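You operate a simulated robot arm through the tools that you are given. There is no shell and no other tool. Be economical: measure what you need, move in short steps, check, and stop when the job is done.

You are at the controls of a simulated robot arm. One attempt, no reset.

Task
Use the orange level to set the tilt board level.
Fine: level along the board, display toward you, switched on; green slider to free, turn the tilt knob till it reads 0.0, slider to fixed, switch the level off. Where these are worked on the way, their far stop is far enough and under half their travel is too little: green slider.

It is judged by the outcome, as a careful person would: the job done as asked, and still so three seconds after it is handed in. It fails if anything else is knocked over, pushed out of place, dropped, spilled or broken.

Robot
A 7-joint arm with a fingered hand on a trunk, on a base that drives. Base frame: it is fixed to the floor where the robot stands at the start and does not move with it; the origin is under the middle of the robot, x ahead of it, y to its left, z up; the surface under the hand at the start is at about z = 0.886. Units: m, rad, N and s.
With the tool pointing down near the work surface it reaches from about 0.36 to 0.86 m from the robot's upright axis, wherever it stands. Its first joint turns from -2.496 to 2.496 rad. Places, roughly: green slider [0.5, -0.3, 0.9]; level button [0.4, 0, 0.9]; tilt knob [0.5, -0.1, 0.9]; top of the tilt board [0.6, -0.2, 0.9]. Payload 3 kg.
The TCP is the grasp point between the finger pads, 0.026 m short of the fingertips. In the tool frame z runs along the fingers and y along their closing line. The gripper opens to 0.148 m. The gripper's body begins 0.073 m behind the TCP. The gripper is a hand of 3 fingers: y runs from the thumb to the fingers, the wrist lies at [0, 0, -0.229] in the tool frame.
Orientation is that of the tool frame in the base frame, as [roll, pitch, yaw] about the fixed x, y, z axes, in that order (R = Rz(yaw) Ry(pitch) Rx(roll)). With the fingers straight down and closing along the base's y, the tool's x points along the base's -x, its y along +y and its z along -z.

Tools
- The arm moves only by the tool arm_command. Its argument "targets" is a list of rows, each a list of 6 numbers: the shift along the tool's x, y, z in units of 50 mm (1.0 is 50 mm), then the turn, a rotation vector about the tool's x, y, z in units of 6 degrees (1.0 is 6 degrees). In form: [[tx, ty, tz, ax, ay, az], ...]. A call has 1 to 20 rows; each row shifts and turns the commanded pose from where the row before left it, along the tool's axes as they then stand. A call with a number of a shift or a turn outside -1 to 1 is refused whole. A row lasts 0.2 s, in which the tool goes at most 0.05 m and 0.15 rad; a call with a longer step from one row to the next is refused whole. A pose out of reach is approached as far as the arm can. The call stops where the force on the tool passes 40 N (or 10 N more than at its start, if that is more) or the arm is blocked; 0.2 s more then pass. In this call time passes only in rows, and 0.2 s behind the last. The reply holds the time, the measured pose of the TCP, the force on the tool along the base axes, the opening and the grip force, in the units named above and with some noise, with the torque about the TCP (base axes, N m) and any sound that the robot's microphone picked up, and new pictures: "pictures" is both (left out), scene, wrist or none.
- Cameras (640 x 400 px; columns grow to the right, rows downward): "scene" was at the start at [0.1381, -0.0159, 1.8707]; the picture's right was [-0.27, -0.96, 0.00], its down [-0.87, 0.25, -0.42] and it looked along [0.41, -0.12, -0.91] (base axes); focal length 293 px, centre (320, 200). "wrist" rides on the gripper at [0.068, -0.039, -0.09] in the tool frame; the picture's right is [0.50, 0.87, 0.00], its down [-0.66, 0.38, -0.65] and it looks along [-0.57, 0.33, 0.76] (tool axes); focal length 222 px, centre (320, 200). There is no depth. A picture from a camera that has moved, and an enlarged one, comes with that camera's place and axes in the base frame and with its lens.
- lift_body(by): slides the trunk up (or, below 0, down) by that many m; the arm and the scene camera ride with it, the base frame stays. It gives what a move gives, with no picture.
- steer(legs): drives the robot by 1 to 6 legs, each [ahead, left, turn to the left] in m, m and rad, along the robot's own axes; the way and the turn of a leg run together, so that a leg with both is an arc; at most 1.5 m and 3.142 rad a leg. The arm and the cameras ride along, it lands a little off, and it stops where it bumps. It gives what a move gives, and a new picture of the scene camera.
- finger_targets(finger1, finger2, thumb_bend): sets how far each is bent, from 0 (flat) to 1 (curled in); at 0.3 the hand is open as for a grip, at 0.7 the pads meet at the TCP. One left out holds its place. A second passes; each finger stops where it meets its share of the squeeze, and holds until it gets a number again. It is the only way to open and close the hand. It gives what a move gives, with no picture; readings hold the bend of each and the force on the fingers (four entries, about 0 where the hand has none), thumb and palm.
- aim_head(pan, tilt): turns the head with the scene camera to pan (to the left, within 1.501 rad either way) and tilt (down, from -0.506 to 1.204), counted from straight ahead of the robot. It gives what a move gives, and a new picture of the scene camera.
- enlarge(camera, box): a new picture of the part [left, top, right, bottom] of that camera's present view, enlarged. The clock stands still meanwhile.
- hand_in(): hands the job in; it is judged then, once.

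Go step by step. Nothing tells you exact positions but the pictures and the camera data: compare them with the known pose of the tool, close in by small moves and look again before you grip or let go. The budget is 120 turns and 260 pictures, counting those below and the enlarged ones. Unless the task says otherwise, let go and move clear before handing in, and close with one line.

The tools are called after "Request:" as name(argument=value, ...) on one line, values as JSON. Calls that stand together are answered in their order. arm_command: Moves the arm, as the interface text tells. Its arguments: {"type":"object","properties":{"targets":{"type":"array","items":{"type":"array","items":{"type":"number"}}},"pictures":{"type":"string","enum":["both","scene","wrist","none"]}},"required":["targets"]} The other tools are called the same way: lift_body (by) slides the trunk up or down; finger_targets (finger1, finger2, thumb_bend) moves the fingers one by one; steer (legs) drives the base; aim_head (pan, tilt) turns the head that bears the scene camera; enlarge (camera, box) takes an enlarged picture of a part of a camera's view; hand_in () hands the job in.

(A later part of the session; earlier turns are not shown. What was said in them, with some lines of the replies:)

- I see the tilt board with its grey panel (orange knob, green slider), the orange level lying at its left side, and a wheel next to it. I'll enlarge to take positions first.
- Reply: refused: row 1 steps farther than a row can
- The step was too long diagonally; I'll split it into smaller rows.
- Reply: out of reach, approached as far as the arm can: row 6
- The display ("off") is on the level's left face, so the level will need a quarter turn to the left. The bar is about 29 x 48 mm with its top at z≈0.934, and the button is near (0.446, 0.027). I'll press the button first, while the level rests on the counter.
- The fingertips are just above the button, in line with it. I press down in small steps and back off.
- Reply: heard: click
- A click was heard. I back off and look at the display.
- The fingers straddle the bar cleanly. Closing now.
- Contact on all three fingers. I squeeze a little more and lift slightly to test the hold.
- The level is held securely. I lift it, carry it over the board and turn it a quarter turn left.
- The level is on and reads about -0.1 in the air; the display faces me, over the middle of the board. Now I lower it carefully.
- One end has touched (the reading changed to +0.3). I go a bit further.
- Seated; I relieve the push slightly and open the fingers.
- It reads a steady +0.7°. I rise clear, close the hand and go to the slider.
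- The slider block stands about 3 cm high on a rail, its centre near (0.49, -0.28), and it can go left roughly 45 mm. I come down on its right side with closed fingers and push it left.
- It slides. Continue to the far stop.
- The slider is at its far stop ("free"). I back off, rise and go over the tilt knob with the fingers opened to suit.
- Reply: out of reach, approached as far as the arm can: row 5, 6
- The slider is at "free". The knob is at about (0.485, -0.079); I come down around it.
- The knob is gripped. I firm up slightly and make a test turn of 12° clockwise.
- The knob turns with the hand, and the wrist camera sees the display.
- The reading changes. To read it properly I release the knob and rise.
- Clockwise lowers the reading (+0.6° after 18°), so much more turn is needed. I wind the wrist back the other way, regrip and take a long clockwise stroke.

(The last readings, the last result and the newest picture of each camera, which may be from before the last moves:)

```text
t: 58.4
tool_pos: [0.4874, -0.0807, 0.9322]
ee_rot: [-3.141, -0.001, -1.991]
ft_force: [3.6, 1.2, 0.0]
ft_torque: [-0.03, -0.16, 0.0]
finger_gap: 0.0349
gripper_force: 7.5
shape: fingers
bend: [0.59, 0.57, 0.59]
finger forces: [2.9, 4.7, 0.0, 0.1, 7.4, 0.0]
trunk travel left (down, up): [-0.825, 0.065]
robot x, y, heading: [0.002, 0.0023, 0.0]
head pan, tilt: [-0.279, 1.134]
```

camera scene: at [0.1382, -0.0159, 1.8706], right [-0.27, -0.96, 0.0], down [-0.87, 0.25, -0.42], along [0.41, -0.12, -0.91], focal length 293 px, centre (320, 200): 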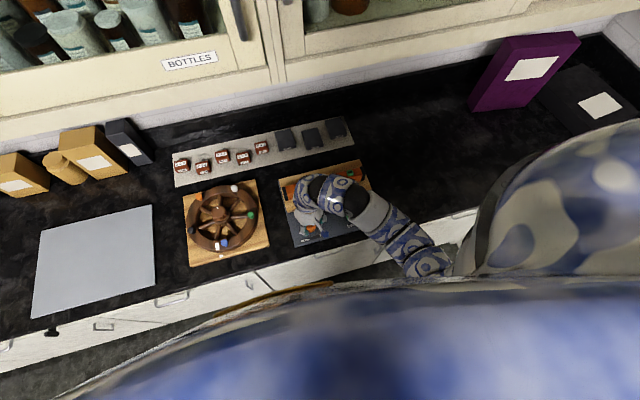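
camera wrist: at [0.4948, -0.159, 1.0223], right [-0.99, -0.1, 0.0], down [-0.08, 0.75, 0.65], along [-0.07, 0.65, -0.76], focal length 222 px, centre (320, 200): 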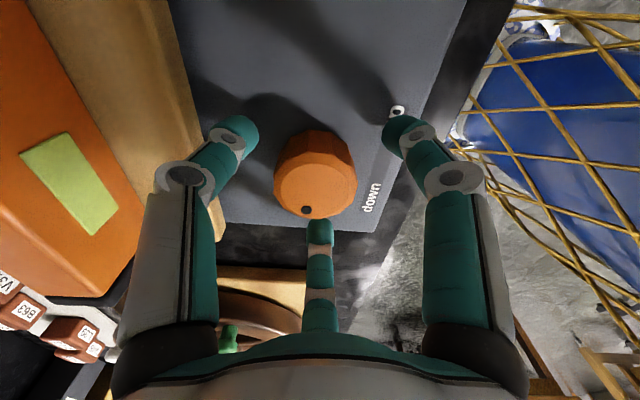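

Request:
arm_command(targets=[[0, 0, 0, 0, 0, 0.8], [0, 0, 0, 0, 0, 0.8], [0, 0, 0, 0, 0, 0.8], [0, 0, 0, 0, 0, 0.8], [0, 0, 0, 0, 0, 0.8], [0, 0, 0, 0, 0, 0.8], [0, 0, 0, 0, 0, 0.8], [0, 0, 0, 0, 0, 0.8], [0, 0, 0, 0, 0, 0.8], [0, 0, 0, 0, 0, 0.8], [0, 0, 0, 0, 0, 0.8], [0, 0, 0, 0, 0, 0.8], [0, 0, 0, 0, 0, 0.8]])

Request:
enlarge(camera="wrist", box=[40, 230, 200, 330])

```text
t: 61.2
tool_pos: [0.4879, -0.0814, 0.9321]
ee_rot: [-3.141, 0.0, -3.082]
ft_force: [3.0, 2.2, 2.4]
ft_torque: [0.11, -0.09, 0.05]
finger_gap: 0.0341
gripper_force: 8.6
shape: fingers
bend: [0.59, 0.57, 0.6]
finger forces: [4.5, 6.1, 0.1, 0.0, 4.9, 0.1]
trunk travel left (down, up): [-0.825, 0.065]
robot x, y, heading: [0.0024, 0.0001, -0.001]
head pan, tilt: [-0.279, 1.134]
camera scene: at [0.1381, -0.0156, 1.8707], right [-0.27, -0.96, 0.0], down [-0.87, 0.25, -0.42], along [0.41, -0.12, -0.91], focal length 293 px, centre (320, 200)
camera wrist: at [0.4222, -0.1241, 1.022], right [-0.55, 0.83, 0.0], down [0.63, 0.42, 0.65], along [0.55, 0.36, -0.76], focal length 222 px, centre (320, 200)
```

scene: 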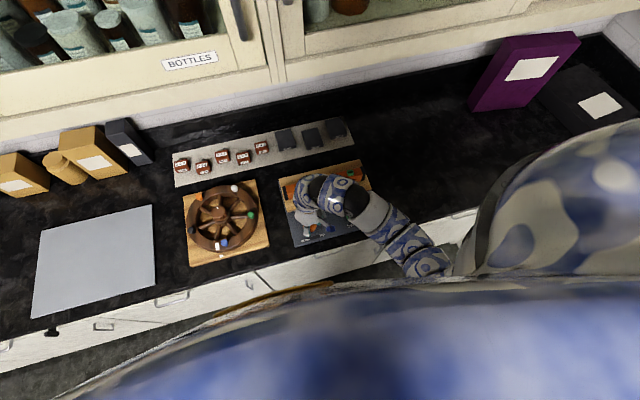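
wrist: 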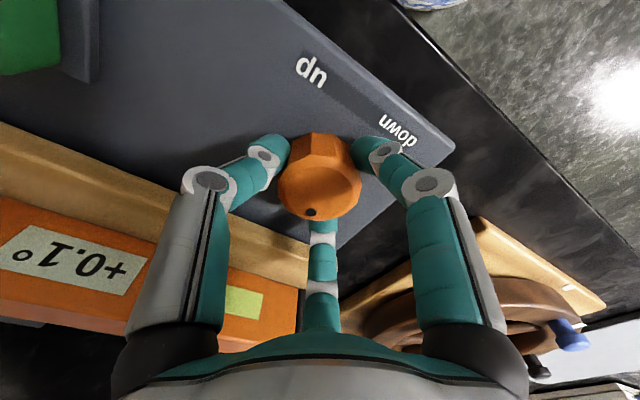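

```text
4.00 times, centred on (120, 280) of wrist
camera zoom: at [0.4222, -0.1241, 1.022], right [-0.55, 0.83, 0.0], down [0.63, 0.42, 0.65], along [0.55, 0.36, -0.76], focal length 888 px, centre (1120, -120)
```

zoom: 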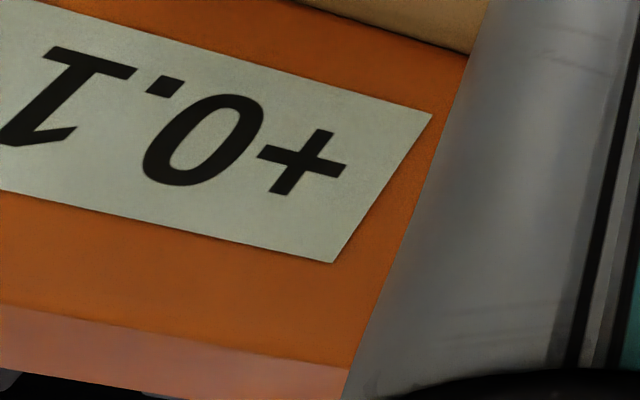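

The display is now readable live at the wrist: +0.1°. Small further turns.

Request:
arm_command(targets=[[0, 0, 0, 0, 0, 0.5], [0, 0, 0, 0, 0, 0.5]], pictures="wrist")

```text
t: 61.8
tool_pos: [0.4878, -0.0804, 0.9323]
ee_rot: [3.141, 0.0, 3.098]
ft_force: [3.0, 2.7, 2.9]
ft_torque: [0.11, -0.04, 0.03]
finger_gap: 0.0341
gripper_force: 7.8
shape: fingers
bend: [0.59, 0.57, 0.6]
finger forces: [4.5, 6.0, 0.0, 0.0, 4.9, 0.0]
trunk travel left (down, up): [-0.825, 0.065]
robot x, y, heading: [-0.0006, 0.0011, -0.002]
head pan, tilt: [-0.279, 1.134]
camera wrist: at [0.4181, -0.117, 1.022], right [-0.46, 0.89, 0.0], down [0.67, 0.35, 0.65], along [0.58, 0.3, -0.76], focal length 222 px, centre (320, 200)
```

wrist: 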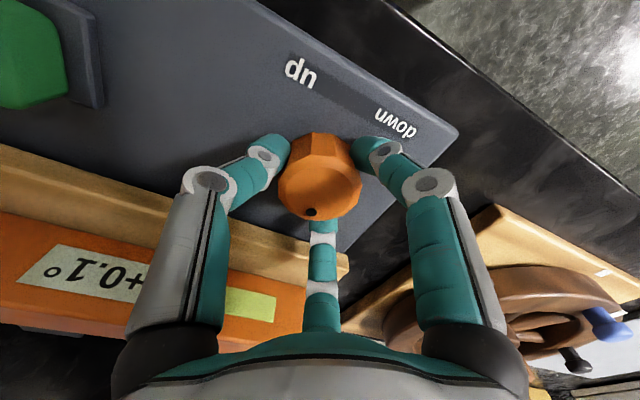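

Request:
arm_command(targets=[[0, 0, 0, 0, 0, 0.4], [0, 0, 0, 0, 0, 0.4]], pictures="wrist")

```text
t: 62.4
tool_pos: [0.4877, -0.0782, 0.9333]
ee_rot: [3.141, -0.002, 3.014]
ft_force: [2.6, 2.5, 2.2]
ft_torque: [0.09, -0.07, 0.05]
finger_gap: 0.0342
gripper_force: 8.3
shape: fingers
bend: [0.59, 0.57, 0.6]
finger forces: [4.5, 5.9, 0.0, 0.1, 4.9, 0.0]
trunk travel left (down, up): [-0.825, 0.065]
robot x, y, heading: [0.0009, 0.0026, -0.0]
head pan, tilt: [-0.279, 1.134]
camera wrist: at [0.4153, -0.111, 1.022], right [-0.39, 0.92, 0.0], down [0.7, 0.29, 0.65], along [0.6, 0.25, -0.76], focal length 222 px, centre (320, 200)
```

wrist: 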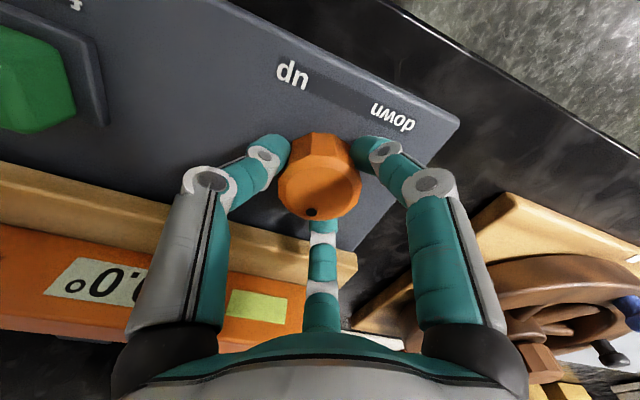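

It reads 0.0. I add about 4° to sit in the middle of that band, then release and verify.

Request:
arm_command(targets=[[0, 0, 0, 0, 0, 0.33], [0, 0, 0, 0, 0, 0.33]], pictures="none")

Request:
finger_targets(finger1=0.46, finger2=0.46, thumb_bend=0.46)

Request:
arm_command(targets=[[0, 0, -0.6, 0, 0, 0], [0, 0, -1, 0, 0, 0], [0, 0, -1, 0, 0, 0]], pictures="none")

Request:
enlarge(camera="scene", box=[270, 150, 380, 240])

```text
t: 63.0
tool_pos: [0.4875, -0.0798, 0.9328]
ee_rot: [-3.14, 0.0, 2.946]
ft_force: [1.7, 2.4, 1.8]
ft_torque: [0.08, -0.08, 0.05]
finger_gap: 0.034
gripper_force: 7.4
shape: fingers
bend: [0.59, 0.57, 0.6]
finger forces: [4.4, 5.7, 0.1, 0.0, 4.7, 0.0]
trunk travel left (down, up): [-0.825, 0.065]
robot x, y, heading: [-0.0009, -0.0003, 0.002]
head pan, tilt: [-0.279, 1.134]
```

```text
t: 64.0
tool_pos: [0.4878, -0.0801, 0.9325]
ee_rot: [-3.141, -0.001, 2.947]
ft_force: [0.9, -0.5, 0.1]
ft_torque: [0.01, -0.01, 0.02]
finger_gap: 0.075
gripper_force: 0.1
shape: fingers
bend: [0.46, 0.46, 0.46]
finger forces: [0.0, 0.0, 0.1, 0.1, 0.0, 0.1]
trunk travel left (down, up): [-0.825, 0.065]
robot x, y, heading: [-0.0015, 0.0003, -0.0]
head pan, tilt: [-0.279, 1.134]
```

```text
t: 64.8
tool_pos: [0.4875, -0.0823, 1.0631]
ee_rot: [-3.141, -0.001, 2.945]
ft_force: [0.3, -0.2, 0.1]
ft_torque: [0.02, -0.04, -0.03]
finger_gap: 0.0751
gripper_force: 0.2
shape: fingers
bend: [0.46, 0.46, 0.46]
finger forces: [0.1, 0.1, 0.0, 0.0, 0.0, 0.0]
trunk travel left (down, up): [-0.825, 0.065]
robot x, y, heading: [0.003, 0.0013, -0.001]
head pan, tilt: [-0.279, 1.134]
```

```text
4.44 times, centred on (325, 195) of scene
camera zoom: at [0.1385, -0.0159, 1.8706], right [-0.27, -0.96, 0.0], down [-0.87, 0.25, -0.42], along [0.41, -0.12, -0.91], focal length 1302 px, centre (298, 222)
```

zoom: 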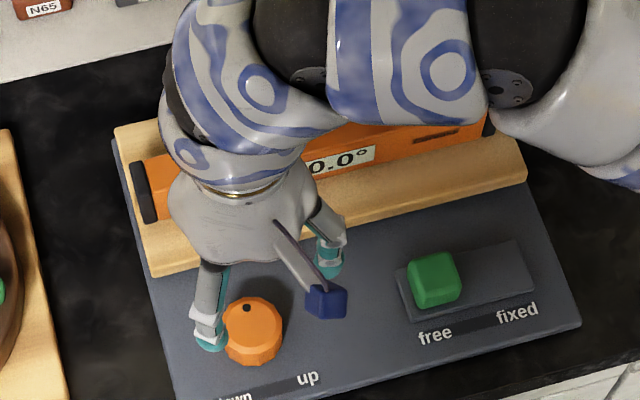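

It reads 0.0 with the knob released. Now the slider back to "fixed": close the hand, come down left of the block and push right.

Request:
finger_targets(finger1=0.7, finger2=0.7, thumb_bend=0.7)

Request:
arm_command(targets=[[0, 0, 0, 0, 0, -1], [0, 0, 0, 0, 0, -0.87], [-0.05, -0.85, 0, 0, 0, 0], [0, -0.82, 0, 0, 0, 0], [0, 0, 1, 0, 0, 0], [0, 0, 0.7, 0, 0, 0]])

Request:
enlarge(camera="scene", box=[300, 170, 400, 240])

```text
t: 65.8
tool_pos: [0.4856, -0.0819, 1.0623]
ee_rot: [-3.142, -0.001, 2.946]
ft_force: [0.1, -1.1, 0.2]
ft_torque: [0.02, -0.02, 0.0]
finger_gap: 0.0002
gripper_force: 0.2
shape: fingers
bend: [0.69, 0.69, 0.7]
finger forces: [0.1, 0.0, 0.0, 0.1, 0.0, 0.0]
trunk travel left (down, up): [-0.825, 0.065]
robot x, y, heading: [0.0001, 0.0003, -0.006]
head pan, tilt: [-0.279, 1.134]
```

```text
t: 67.2
tool_pos: [0.4953, -0.1646, 0.9741]
ee_rot: [-3.141, 0.0, -3.141]
ft_force: [-0.1, 0.2, -1.0]
ft_torque: [-0.03, 0.0, 0.01]
finger_gap: 0.0
gripper_force: 0.2
shape: fingers
bend: [0.69, 0.69, 0.7]
finger forces: [0.0, 0.0, 0.0, 0.0, 0.0, 0.0]
out of reach, approached as far as the arm can: row 4
trunk travel left (down, up): [-0.825, 0.065]
robot x, y, heading: [-0.001, 0.0016, -0.004]
head pan, tilt: [-0.279, 1.134]
camera scene: at [0.138, -0.0163, 1.8707], right [-0.28, -0.96, 0.0], down [-0.87, 0.25, -0.42], along [0.41, -0.12, -0.91], focal length 293 px, centre (320, 200)
camera wrist: at [0.427, -0.2042, 1.064], right [-0.5, 0.87, 0.0], down [0.66, 0.38, 0.65], along [0.57, 0.33, -0.76], focal length 222 px, centre (320, 200)
```

scene: 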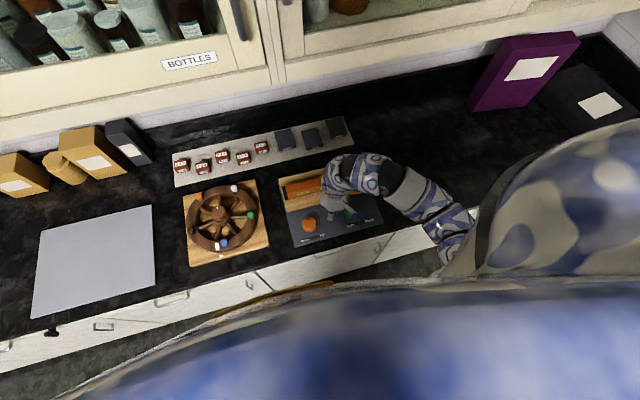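
wrist: 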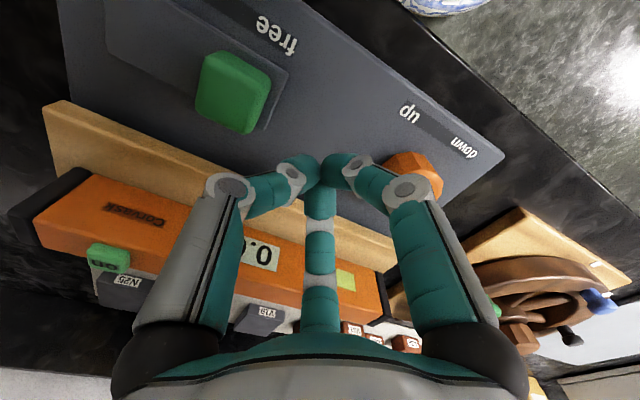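

```text
5.71 times, centred on (350, 205) of scene
camera zoom: at [0.138, -0.0163, 1.8707], right [-0.28, -0.96, 0.0], down [-0.87, 0.25, -0.42], along [0.41, -0.12, -0.91], focal length 1674 px, centre (149, 171)
```

zoom: 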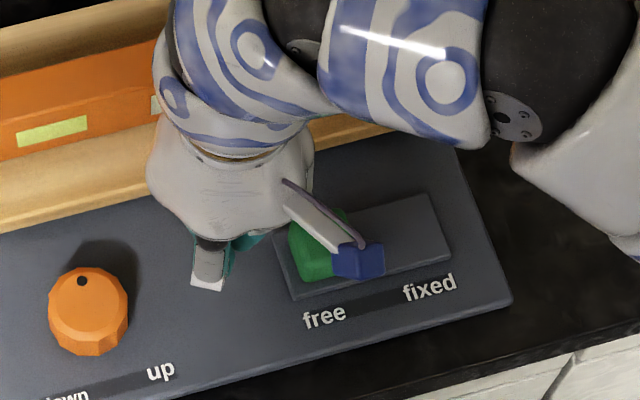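

Request:
arm_command(targets=[[0.1, 0, 0.4, 0, 0, 0], [0, 0, 0.28, 0, 0, 0], [0, -0.3, 0, 0, 0, 0], [0, -0.2, 0, 0, 0, 0], [0, -0.2, 0, 0, 0, 0], [0, -0.2, 0, 0, 0, 0]], pictures="none")

Request:
enlarge(camera="scene", box=[300, 170, 400, 240])

```text
t: 68.6
tool_pos: [0.4911, -0.209, 0.9419]
ee_rot: [-3.141, -0.001, 3.14]
ft_force: [0.4, -0.5, 1.3]
ft_torque: [-0.01, 0.01, 0.02]
finger_gap: 0.0002
gripper_force: 0.9
shape: fingers
bend: [0.69, 0.69, 0.7]
finger forces: [0.0, 0.1, 0.0, 0.0, 1.8, 0.0]
trunk travel left (down, up): [-0.825, 0.065]
robot x, y, heading: [0.0013, 0.0013, 0.001]
head pan, tilt: [-0.279, 1.134]
```

```text
5.71 times, centred on (350, 205) of scene
camera zoom: at [0.1379, -0.0159, 1.8707], right [-0.27, -0.96, 0.0], down [-0.87, 0.25, -0.42], along [0.41, -0.12, -0.91], focal length 1674 px, centre (149, 171)
```

zoom: 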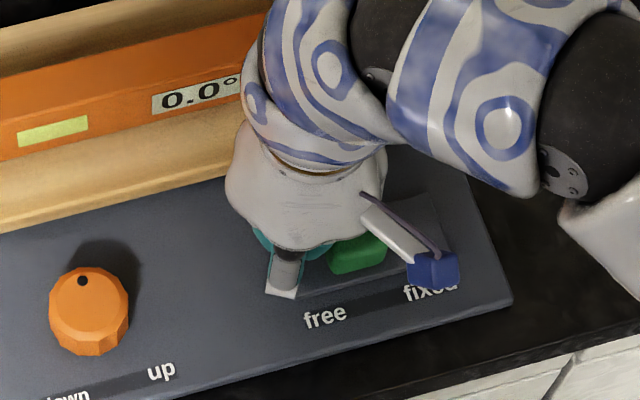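

Request:
arm_command(targets=[[0, -0.2, 0, 0, 0, 0], [0, -0.2, 0, 0, 0, 0], [0, -0.1, 0, 0, 0, 0], [0, -0.1, 0, 0, 0, 0]], pictures="none")

Request:
enlarge(camera="scene", box=[300, 170, 400, 240])

```text
t: 69.6
tool_pos: [0.4899, -0.2395, 0.9402]
ee_rot: [3.141, 0.001, 3.141]
ft_force: [-0.4, 0.0, 0.6]
ft_torque: [0.0, 0.0, 0.0]
finger_gap: 0.0001
gripper_force: 0.1
shape: fingers
bend: [0.69, 0.69, 0.7]
finger forces: [0.1, 0.1, 0.1, 0.0, 0.0, 0.0]
trunk travel left (down, up): [-0.825, 0.065]
robot x, y, heading: [-0.0017, -0.0017, 0.003]
head pan, tilt: [-0.279, 1.134]
```

```text
5.71 times, centred on (350, 205) of scene
camera zoom: at [0.1379, -0.0161, 1.8707], right [-0.27, -0.96, 0.0], down [-0.87, 0.25, -0.42], along [0.41, -0.12, -0.91], focal length 1674 px, centre (149, 171)
```

zoom: 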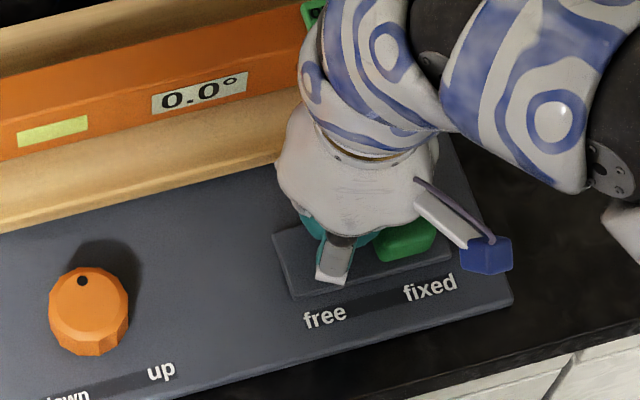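

Request:
arm_command(targets=[[0, -0.07, 0, 0, 0, 0], [0, -0.07, 0, 0, 0, 0]], pictures="none")

Request:
enlarge(camera="scene", box=[300, 170, 400, 240])

```text
t: 70.2
tool_pos: [0.4905, -0.2434, 0.9418]
ee_rot: [3.14, 0.0, -3.139]
ft_force: [-0.4, 8.5, 1.5]
ft_torque: [0.1, 0.02, -0.01]
finger_gap: 0.0
gripper_force: 5.3
shape: fingers
bend: [0.69, 0.69, 0.71]
finger forces: [0.1, 0.0, 0.1, 0.0, 10.6, 0.0]
trunk travel left (down, up): [-0.825, 0.065]
robot x, y, heading: [0.001, -0.0004, -0.0]
head pan, tilt: [-0.279, 1.134]
```

```text
5.71 times, centred on (350, 205) of scene
camera zoom: at [0.1379, -0.0148, 1.8707], right [-0.27, -0.96, 0.0], down [-0.87, 0.25, -0.42], along [0.41, -0.12, -0.91], focal length 1674 px, centre (149, 171)
```

zoom: 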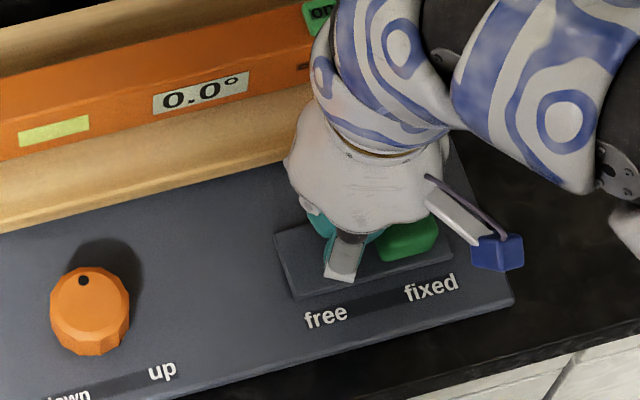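

The slider is at its stop again ("fixed") and still reads 0.0. I back off, rise and look at the button.

Request:
arm_command(targets=[[0, 0.4, 0, 0, 0, 0], [0, 0, -0.8, 0, 0, 0], [0, 0, -1, 0, 0, 0], [0, 0, -1, 0, 0, 0], [0, 0, -0.3, 0, 0, 0]])

Request:
enlarge(camera="scene", box=[270, 140, 400, 240])

Request:
enlarge(camera="wrist", box=[100, 50, 340, 250])

```text
t: 71.4
tool_pos: [0.5058, -0.2261, 1.0919]
ee_rot: [-3.141, -0.004, -3.139]
ft_force: [1.3, -0.6, 0.2]
ft_torque: [0.03, 0.0, 0.0]
finger_gap: 0.0001
gripper_force: 0.1
shape: fingers
bend: [0.69, 0.69, 0.7]
finger forces: [0.1, 0.0, 0.0, 0.0, 0.0, 0.0]
out of reach, approached as far as the arm can: row 4, 5
trunk travel left (down, up): [-0.825, 0.065]
robot x, y, heading: [-0.0015, 0.002, -0.001]
head pan, tilt: [-0.279, 1.134]
camera scene: at [0.1379, -0.0158, 1.8706], right [-0.28, -0.96, 0.0], down [-0.87, 0.25, -0.42], along [0.41, -0.12, -0.91], focal length 293 px, centre (320, 200)
camera wrist: at [0.4384, -0.2663, 1.181], right [-0.5, 0.87, 0.0], down [0.66, 0.38, 0.65], along [0.56, 0.33, -0.76], focal length 222 px, centre (320, 200)
```

scene: 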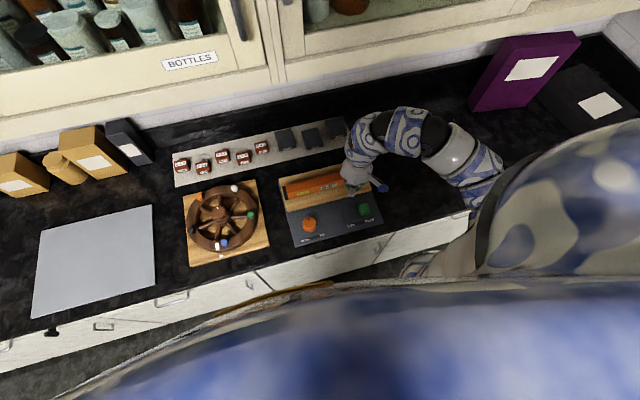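
wrist: 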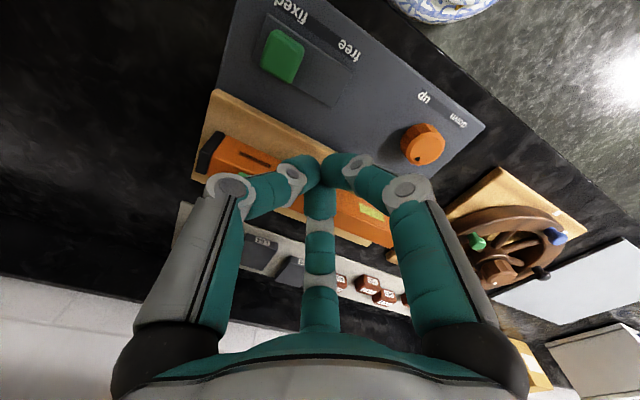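

```text
4.00 times, centred on (335, 190) of scene
camera zoom: at [0.1379, -0.0158, 1.8706], right [-0.28, -0.96, 0.0], down [-0.87, 0.25, -0.42], along [0.41, -0.12, -0.91], focal length 1172 px, centre (260, 240)
```

zoom: 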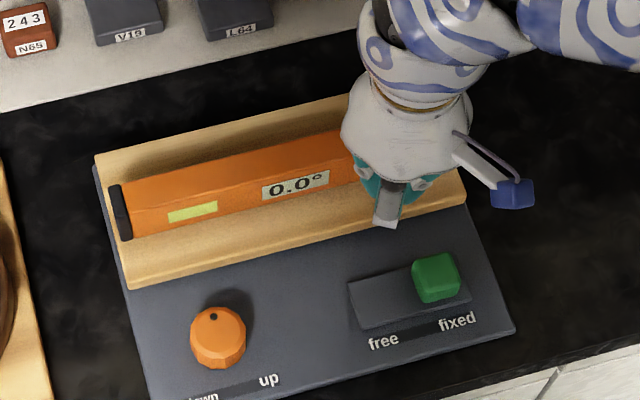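

```text
2.00 times, centred on (220, 150) of wrist
camera zoom: at [0.4384, -0.2663, 1.181], right [-0.5, 0.87, 0.0], down [0.66, 0.38, 0.65], along [0.56, 0.33, -0.76], focal length 444 px, centre (520, 300)
```

zoom: 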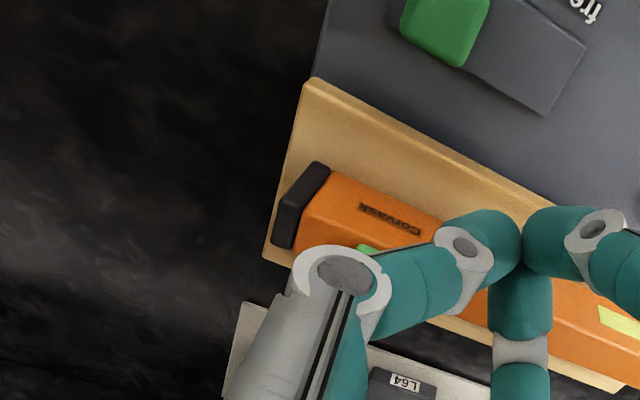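

Request:
arm_command(targets=[[-0.85, -0.26, 0, 0, 0, 0], [-0.8, -0.26, 0, 0, 0, 0], [-0.8, -0.26, 0, 0, 0, 0], [0, 0, 0.6, 0, 0, 0]])

Request:
enlarge(camera="wrist", box=[200, 60, 440, 220])

Request:
enlarge(camera="scene", box=[270, 140, 400, 240])

```text
t: 72.4
tool_pos: [0.6273, -0.2659, 1.0607]
ee_rot: [-3.14, 0.0, -3.139]
ft_force: [0.7, -0.3, 0.5]
ft_torque: [0.0, 0.03, -0.01]
finger_gap: 0.0
gripper_force: 0.2
shape: fingers
bend: [0.69, 0.69, 0.7]
finger forces: [0.1, 0.1, 0.1, 0.1, 0.0, 0.0]
trunk travel left (down, up): [-0.825, 0.065]
robot x, y, heading: [0.0, -0.002, 0.001]
head pan, tilt: [-0.279, 1.134]
camera scene: at [0.1374, -0.0162, 1.8707], right [-0.27, -0.96, 0.0], down [-0.87, 0.25, -0.42], along [0.41, -0.12, -0.91], focal length 293 px, centre (320, 200)
camera wrist: at [0.5602, -0.3057, 1.1511], right [-0.5, 0.87, 0.0], down [0.65, 0.38, 0.65], along [0.57, 0.33, -0.76], focal length 222 px, centre (320, 200)
```

scene: 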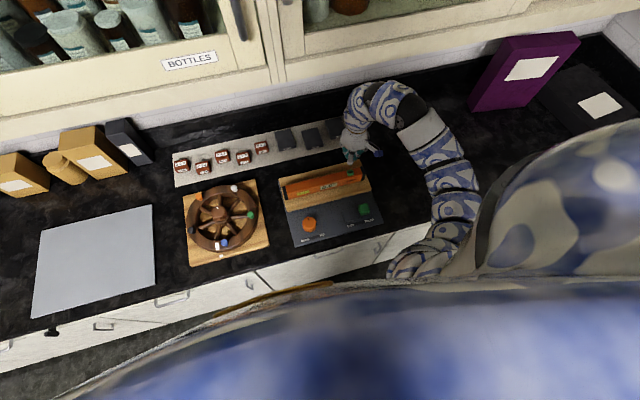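
wrist: 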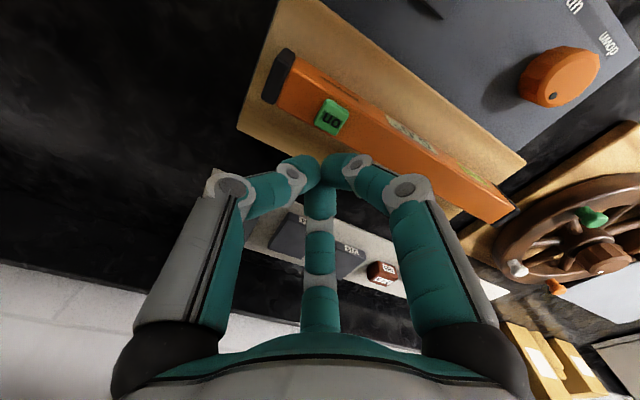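

```text
2.50 times, centred on (320, 140) of wrist
camera zoom: at [0.5602, -0.3057, 1.1511], right [-0.5, 0.87, 0.0], down [0.65, 0.38, 0.65], along [0.57, 0.33, -0.76], focal length 555 px, centre (320, 350)
```

zoom: 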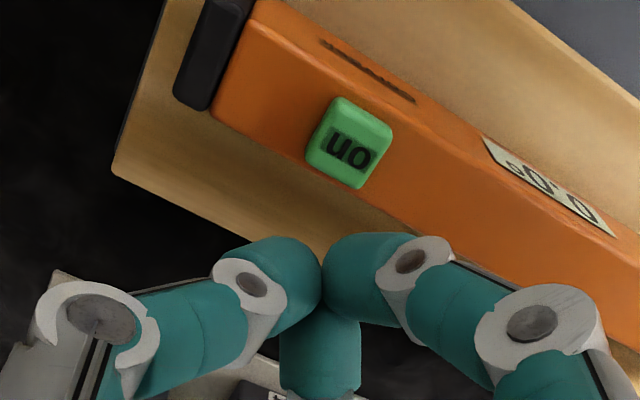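

```text
4.00 times, centred on (335, 190) of scene
camera zoom: at [0.1374, -0.0162, 1.8707], right [-0.27, -0.96, 0.0], down [-0.87, 0.25, -0.42], along [0.41, -0.12, -0.91], focal length 1172 px, centre (260, 240)
```

zoom: 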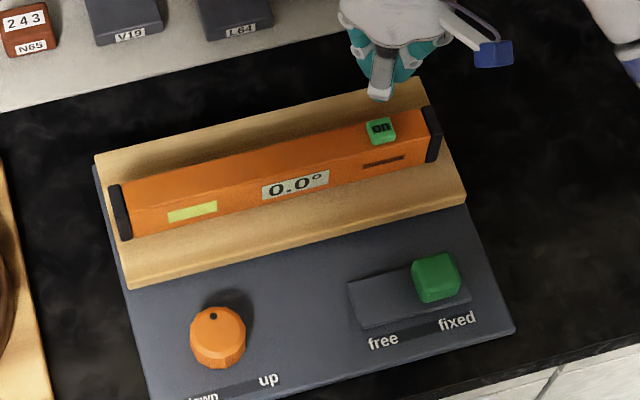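

Request:
arm_command(targets=[[0.3, 0.05, 0, 0, 0, 0], [0, 0, 0.5, 0, 0, 0], [0, 0, 0.4, 0, 0, 0]], pictures="none")

Request:
enlarge(camera="wrist", box=[200, 60, 440, 220])

Request:
enlarge(camera="scene", box=[310, 140, 400, 210])

```text
t: 73.2
tool_pos: [0.6124, -0.2627, 1.0157]
ee_rot: [3.14, -0.001, 3.141]
ft_force: [0.9, -0.4, -1.2]
ft_torque: [-0.02, 0.02, 0.0]
finger_gap: 0.0
gripper_force: 0.0
shape: fingers
bend: [0.69, 0.69, 0.7]
finger forces: [0.0, 0.0, 0.0, 0.0, 0.1, 0.0]
trunk travel left (down, up): [-0.825, 0.065]
robot x, y, heading: [0.0001, 0.0036, -0.005]
head pan, tilt: [-0.279, 1.134]
```

```text
2.50 times, centred on (320, 140) of wrist
camera zoom: at [0.545, -0.3031, 1.1057], right [-0.5, 0.87, 0.0], down [0.66, 0.38, 0.65], along [0.57, 0.33, -0.76], focal length 555 px, centre (320, 350)
```

zoom: 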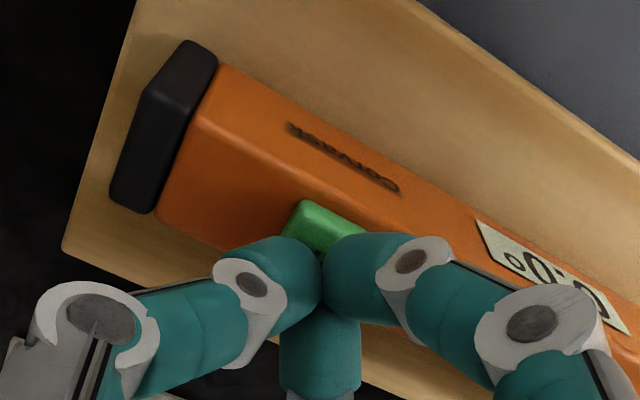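

```text
5.71 times, centred on (355, 175) of scene
camera zoom: at [0.1377, -0.016, 1.8707], right [-0.28, -0.96, 0.0], down [-0.87, 0.25, -0.42], along [0.41, -0.12, -0.91], focal length 1674 px, centre (120, 343)
```

zoom: 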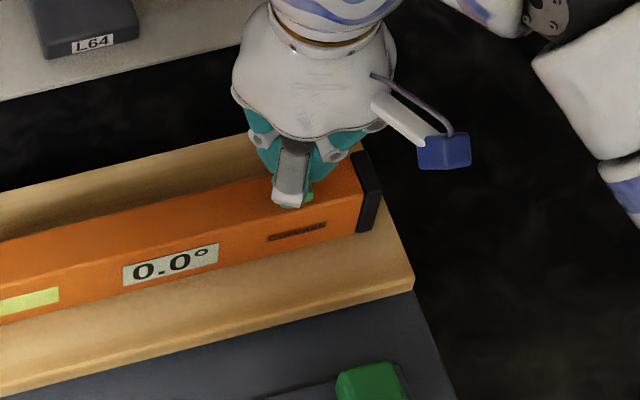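

Request:
arm_command(targets=[[0, 0, 0.08, 0, 0, 0], [0, 0, 0.08, 0, 0, 0], [0, 0, 0.08, 0, 0, 0], [0, 0, 0.04, 0, 0, 0]], pictures="none")

Request:
enlarge(camera="scene", box=[310, 140, 400, 210])

```text
t: 74.2
tool_pos: [0.6126, -0.2627, 1.0027]
ee_rot: [3.141, 0.003, -3.139]
ft_force: [1.3, 0.5, 8.6]
ft_torque: [0.04, -0.05, 0.01]
finger_gap: 0.0
gripper_force: 6.0
shape: fingers
bend: [0.7, 0.7, 0.7]
finger forces: [4.1, 4.1, 0.1, 0.0, 3.0, 0.0]
trunk travel left (down, up): [-0.825, 0.065]
robot x, y, heading: [0.0013, -0.0032, 0.004]
head pan, tilt: [-0.279, 1.134]
heard: click
```

```text
5.71 times, centred on (355, 175) of scene
camera zoom: at [0.1372, -0.0156, 1.8709], right [-0.27, -0.96, 0.0], down [-0.87, 0.25, -0.42], along [0.41, -0.12, -0.91], focal length 1674 px, centre (120, 343)
```

zoom: 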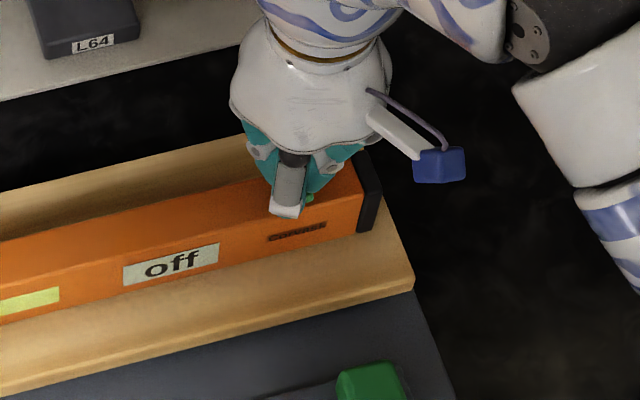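

The level clicked off. I rise straight up, move clear and take a last look.

Request:
arm_command(targets=[[0, 0, -0.5, 0, 0, 0], [0, 0, -1, 0, 0, 0], [0, 0, -1, 0, 0, 0], [0, -1, 0, 0, 0, 0], [0, -1, 0, 0, 0, 0], [0, -0.5, 0, 0, 0, 0]], pictures="scene")

Request:
enlarge(camera="scene", box=[270, 140, 400, 240])

```text
t: 75.6
tool_pos: [0.6127, -0.3791, 1.1158]
ee_rot: [3.14, 0.006, 3.14]
ft_force: [0.5, -0.3, 0.1]
ft_torque: [0.01, 0.0, -0.04]
finger_gap: 0.0001
gripper_force: 0.0
shape: fingers
bend: [0.7, 0.69, 0.7]
finger forces: [0.1, 0.0, 0.0, 0.0, 0.0, 0.0]
out of reach, approached as far as the arm can: row 3, 5
trunk travel left (down, up): [-0.825, 0.065]
robot x, y, heading: [0.0009, 0.0016, 0.003]
head pan, tilt: [-0.279, 1.134]
camera scene: at [0.1378, -0.0169, 1.8707], right [-0.28, -0.96, 0.0], down [-0.87, 0.25, -0.42], along [0.41, -0.12, -0.91], focal length 293 px, centre (320, 200)
```

scene: 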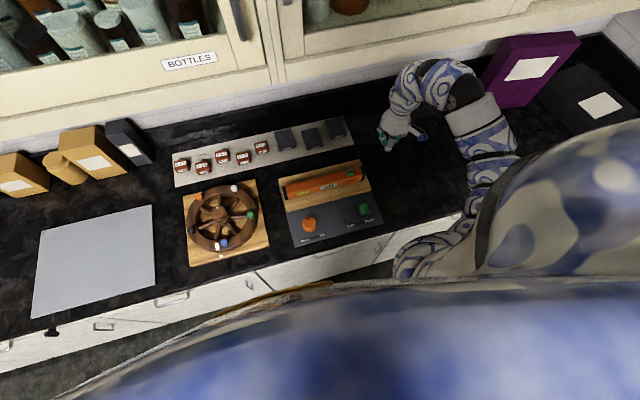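

```text
4.00 times, centred on (335, 190) of scene
camera zoom: at [0.1378, -0.0169, 1.8707], right [-0.28, -0.96, 0.0], down [-0.87, 0.25, -0.42], along [0.41, -0.12, -0.91], focal length 1172 px, centre (260, 240)
```

zoom: 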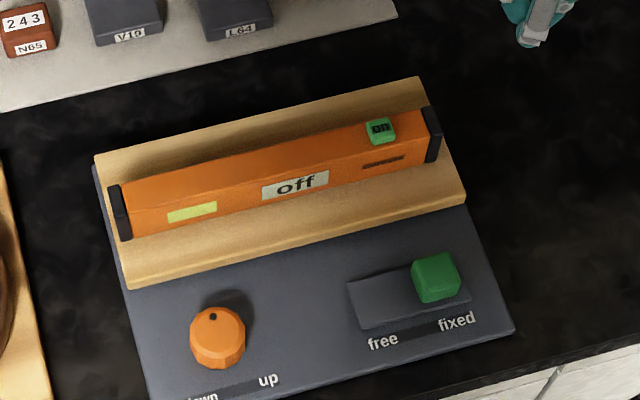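

The level lies along the board with its display toward me and is switched off. The slider is at "fixed", the board last read 0.0, and the hand is clear, so I'm handing in.

Request:
hand_in()

```text
The job is handed in.
```

The tilt board is level: the level read 0.0° after the slider went back to fixed, and the level is now switched off and lying along the board.
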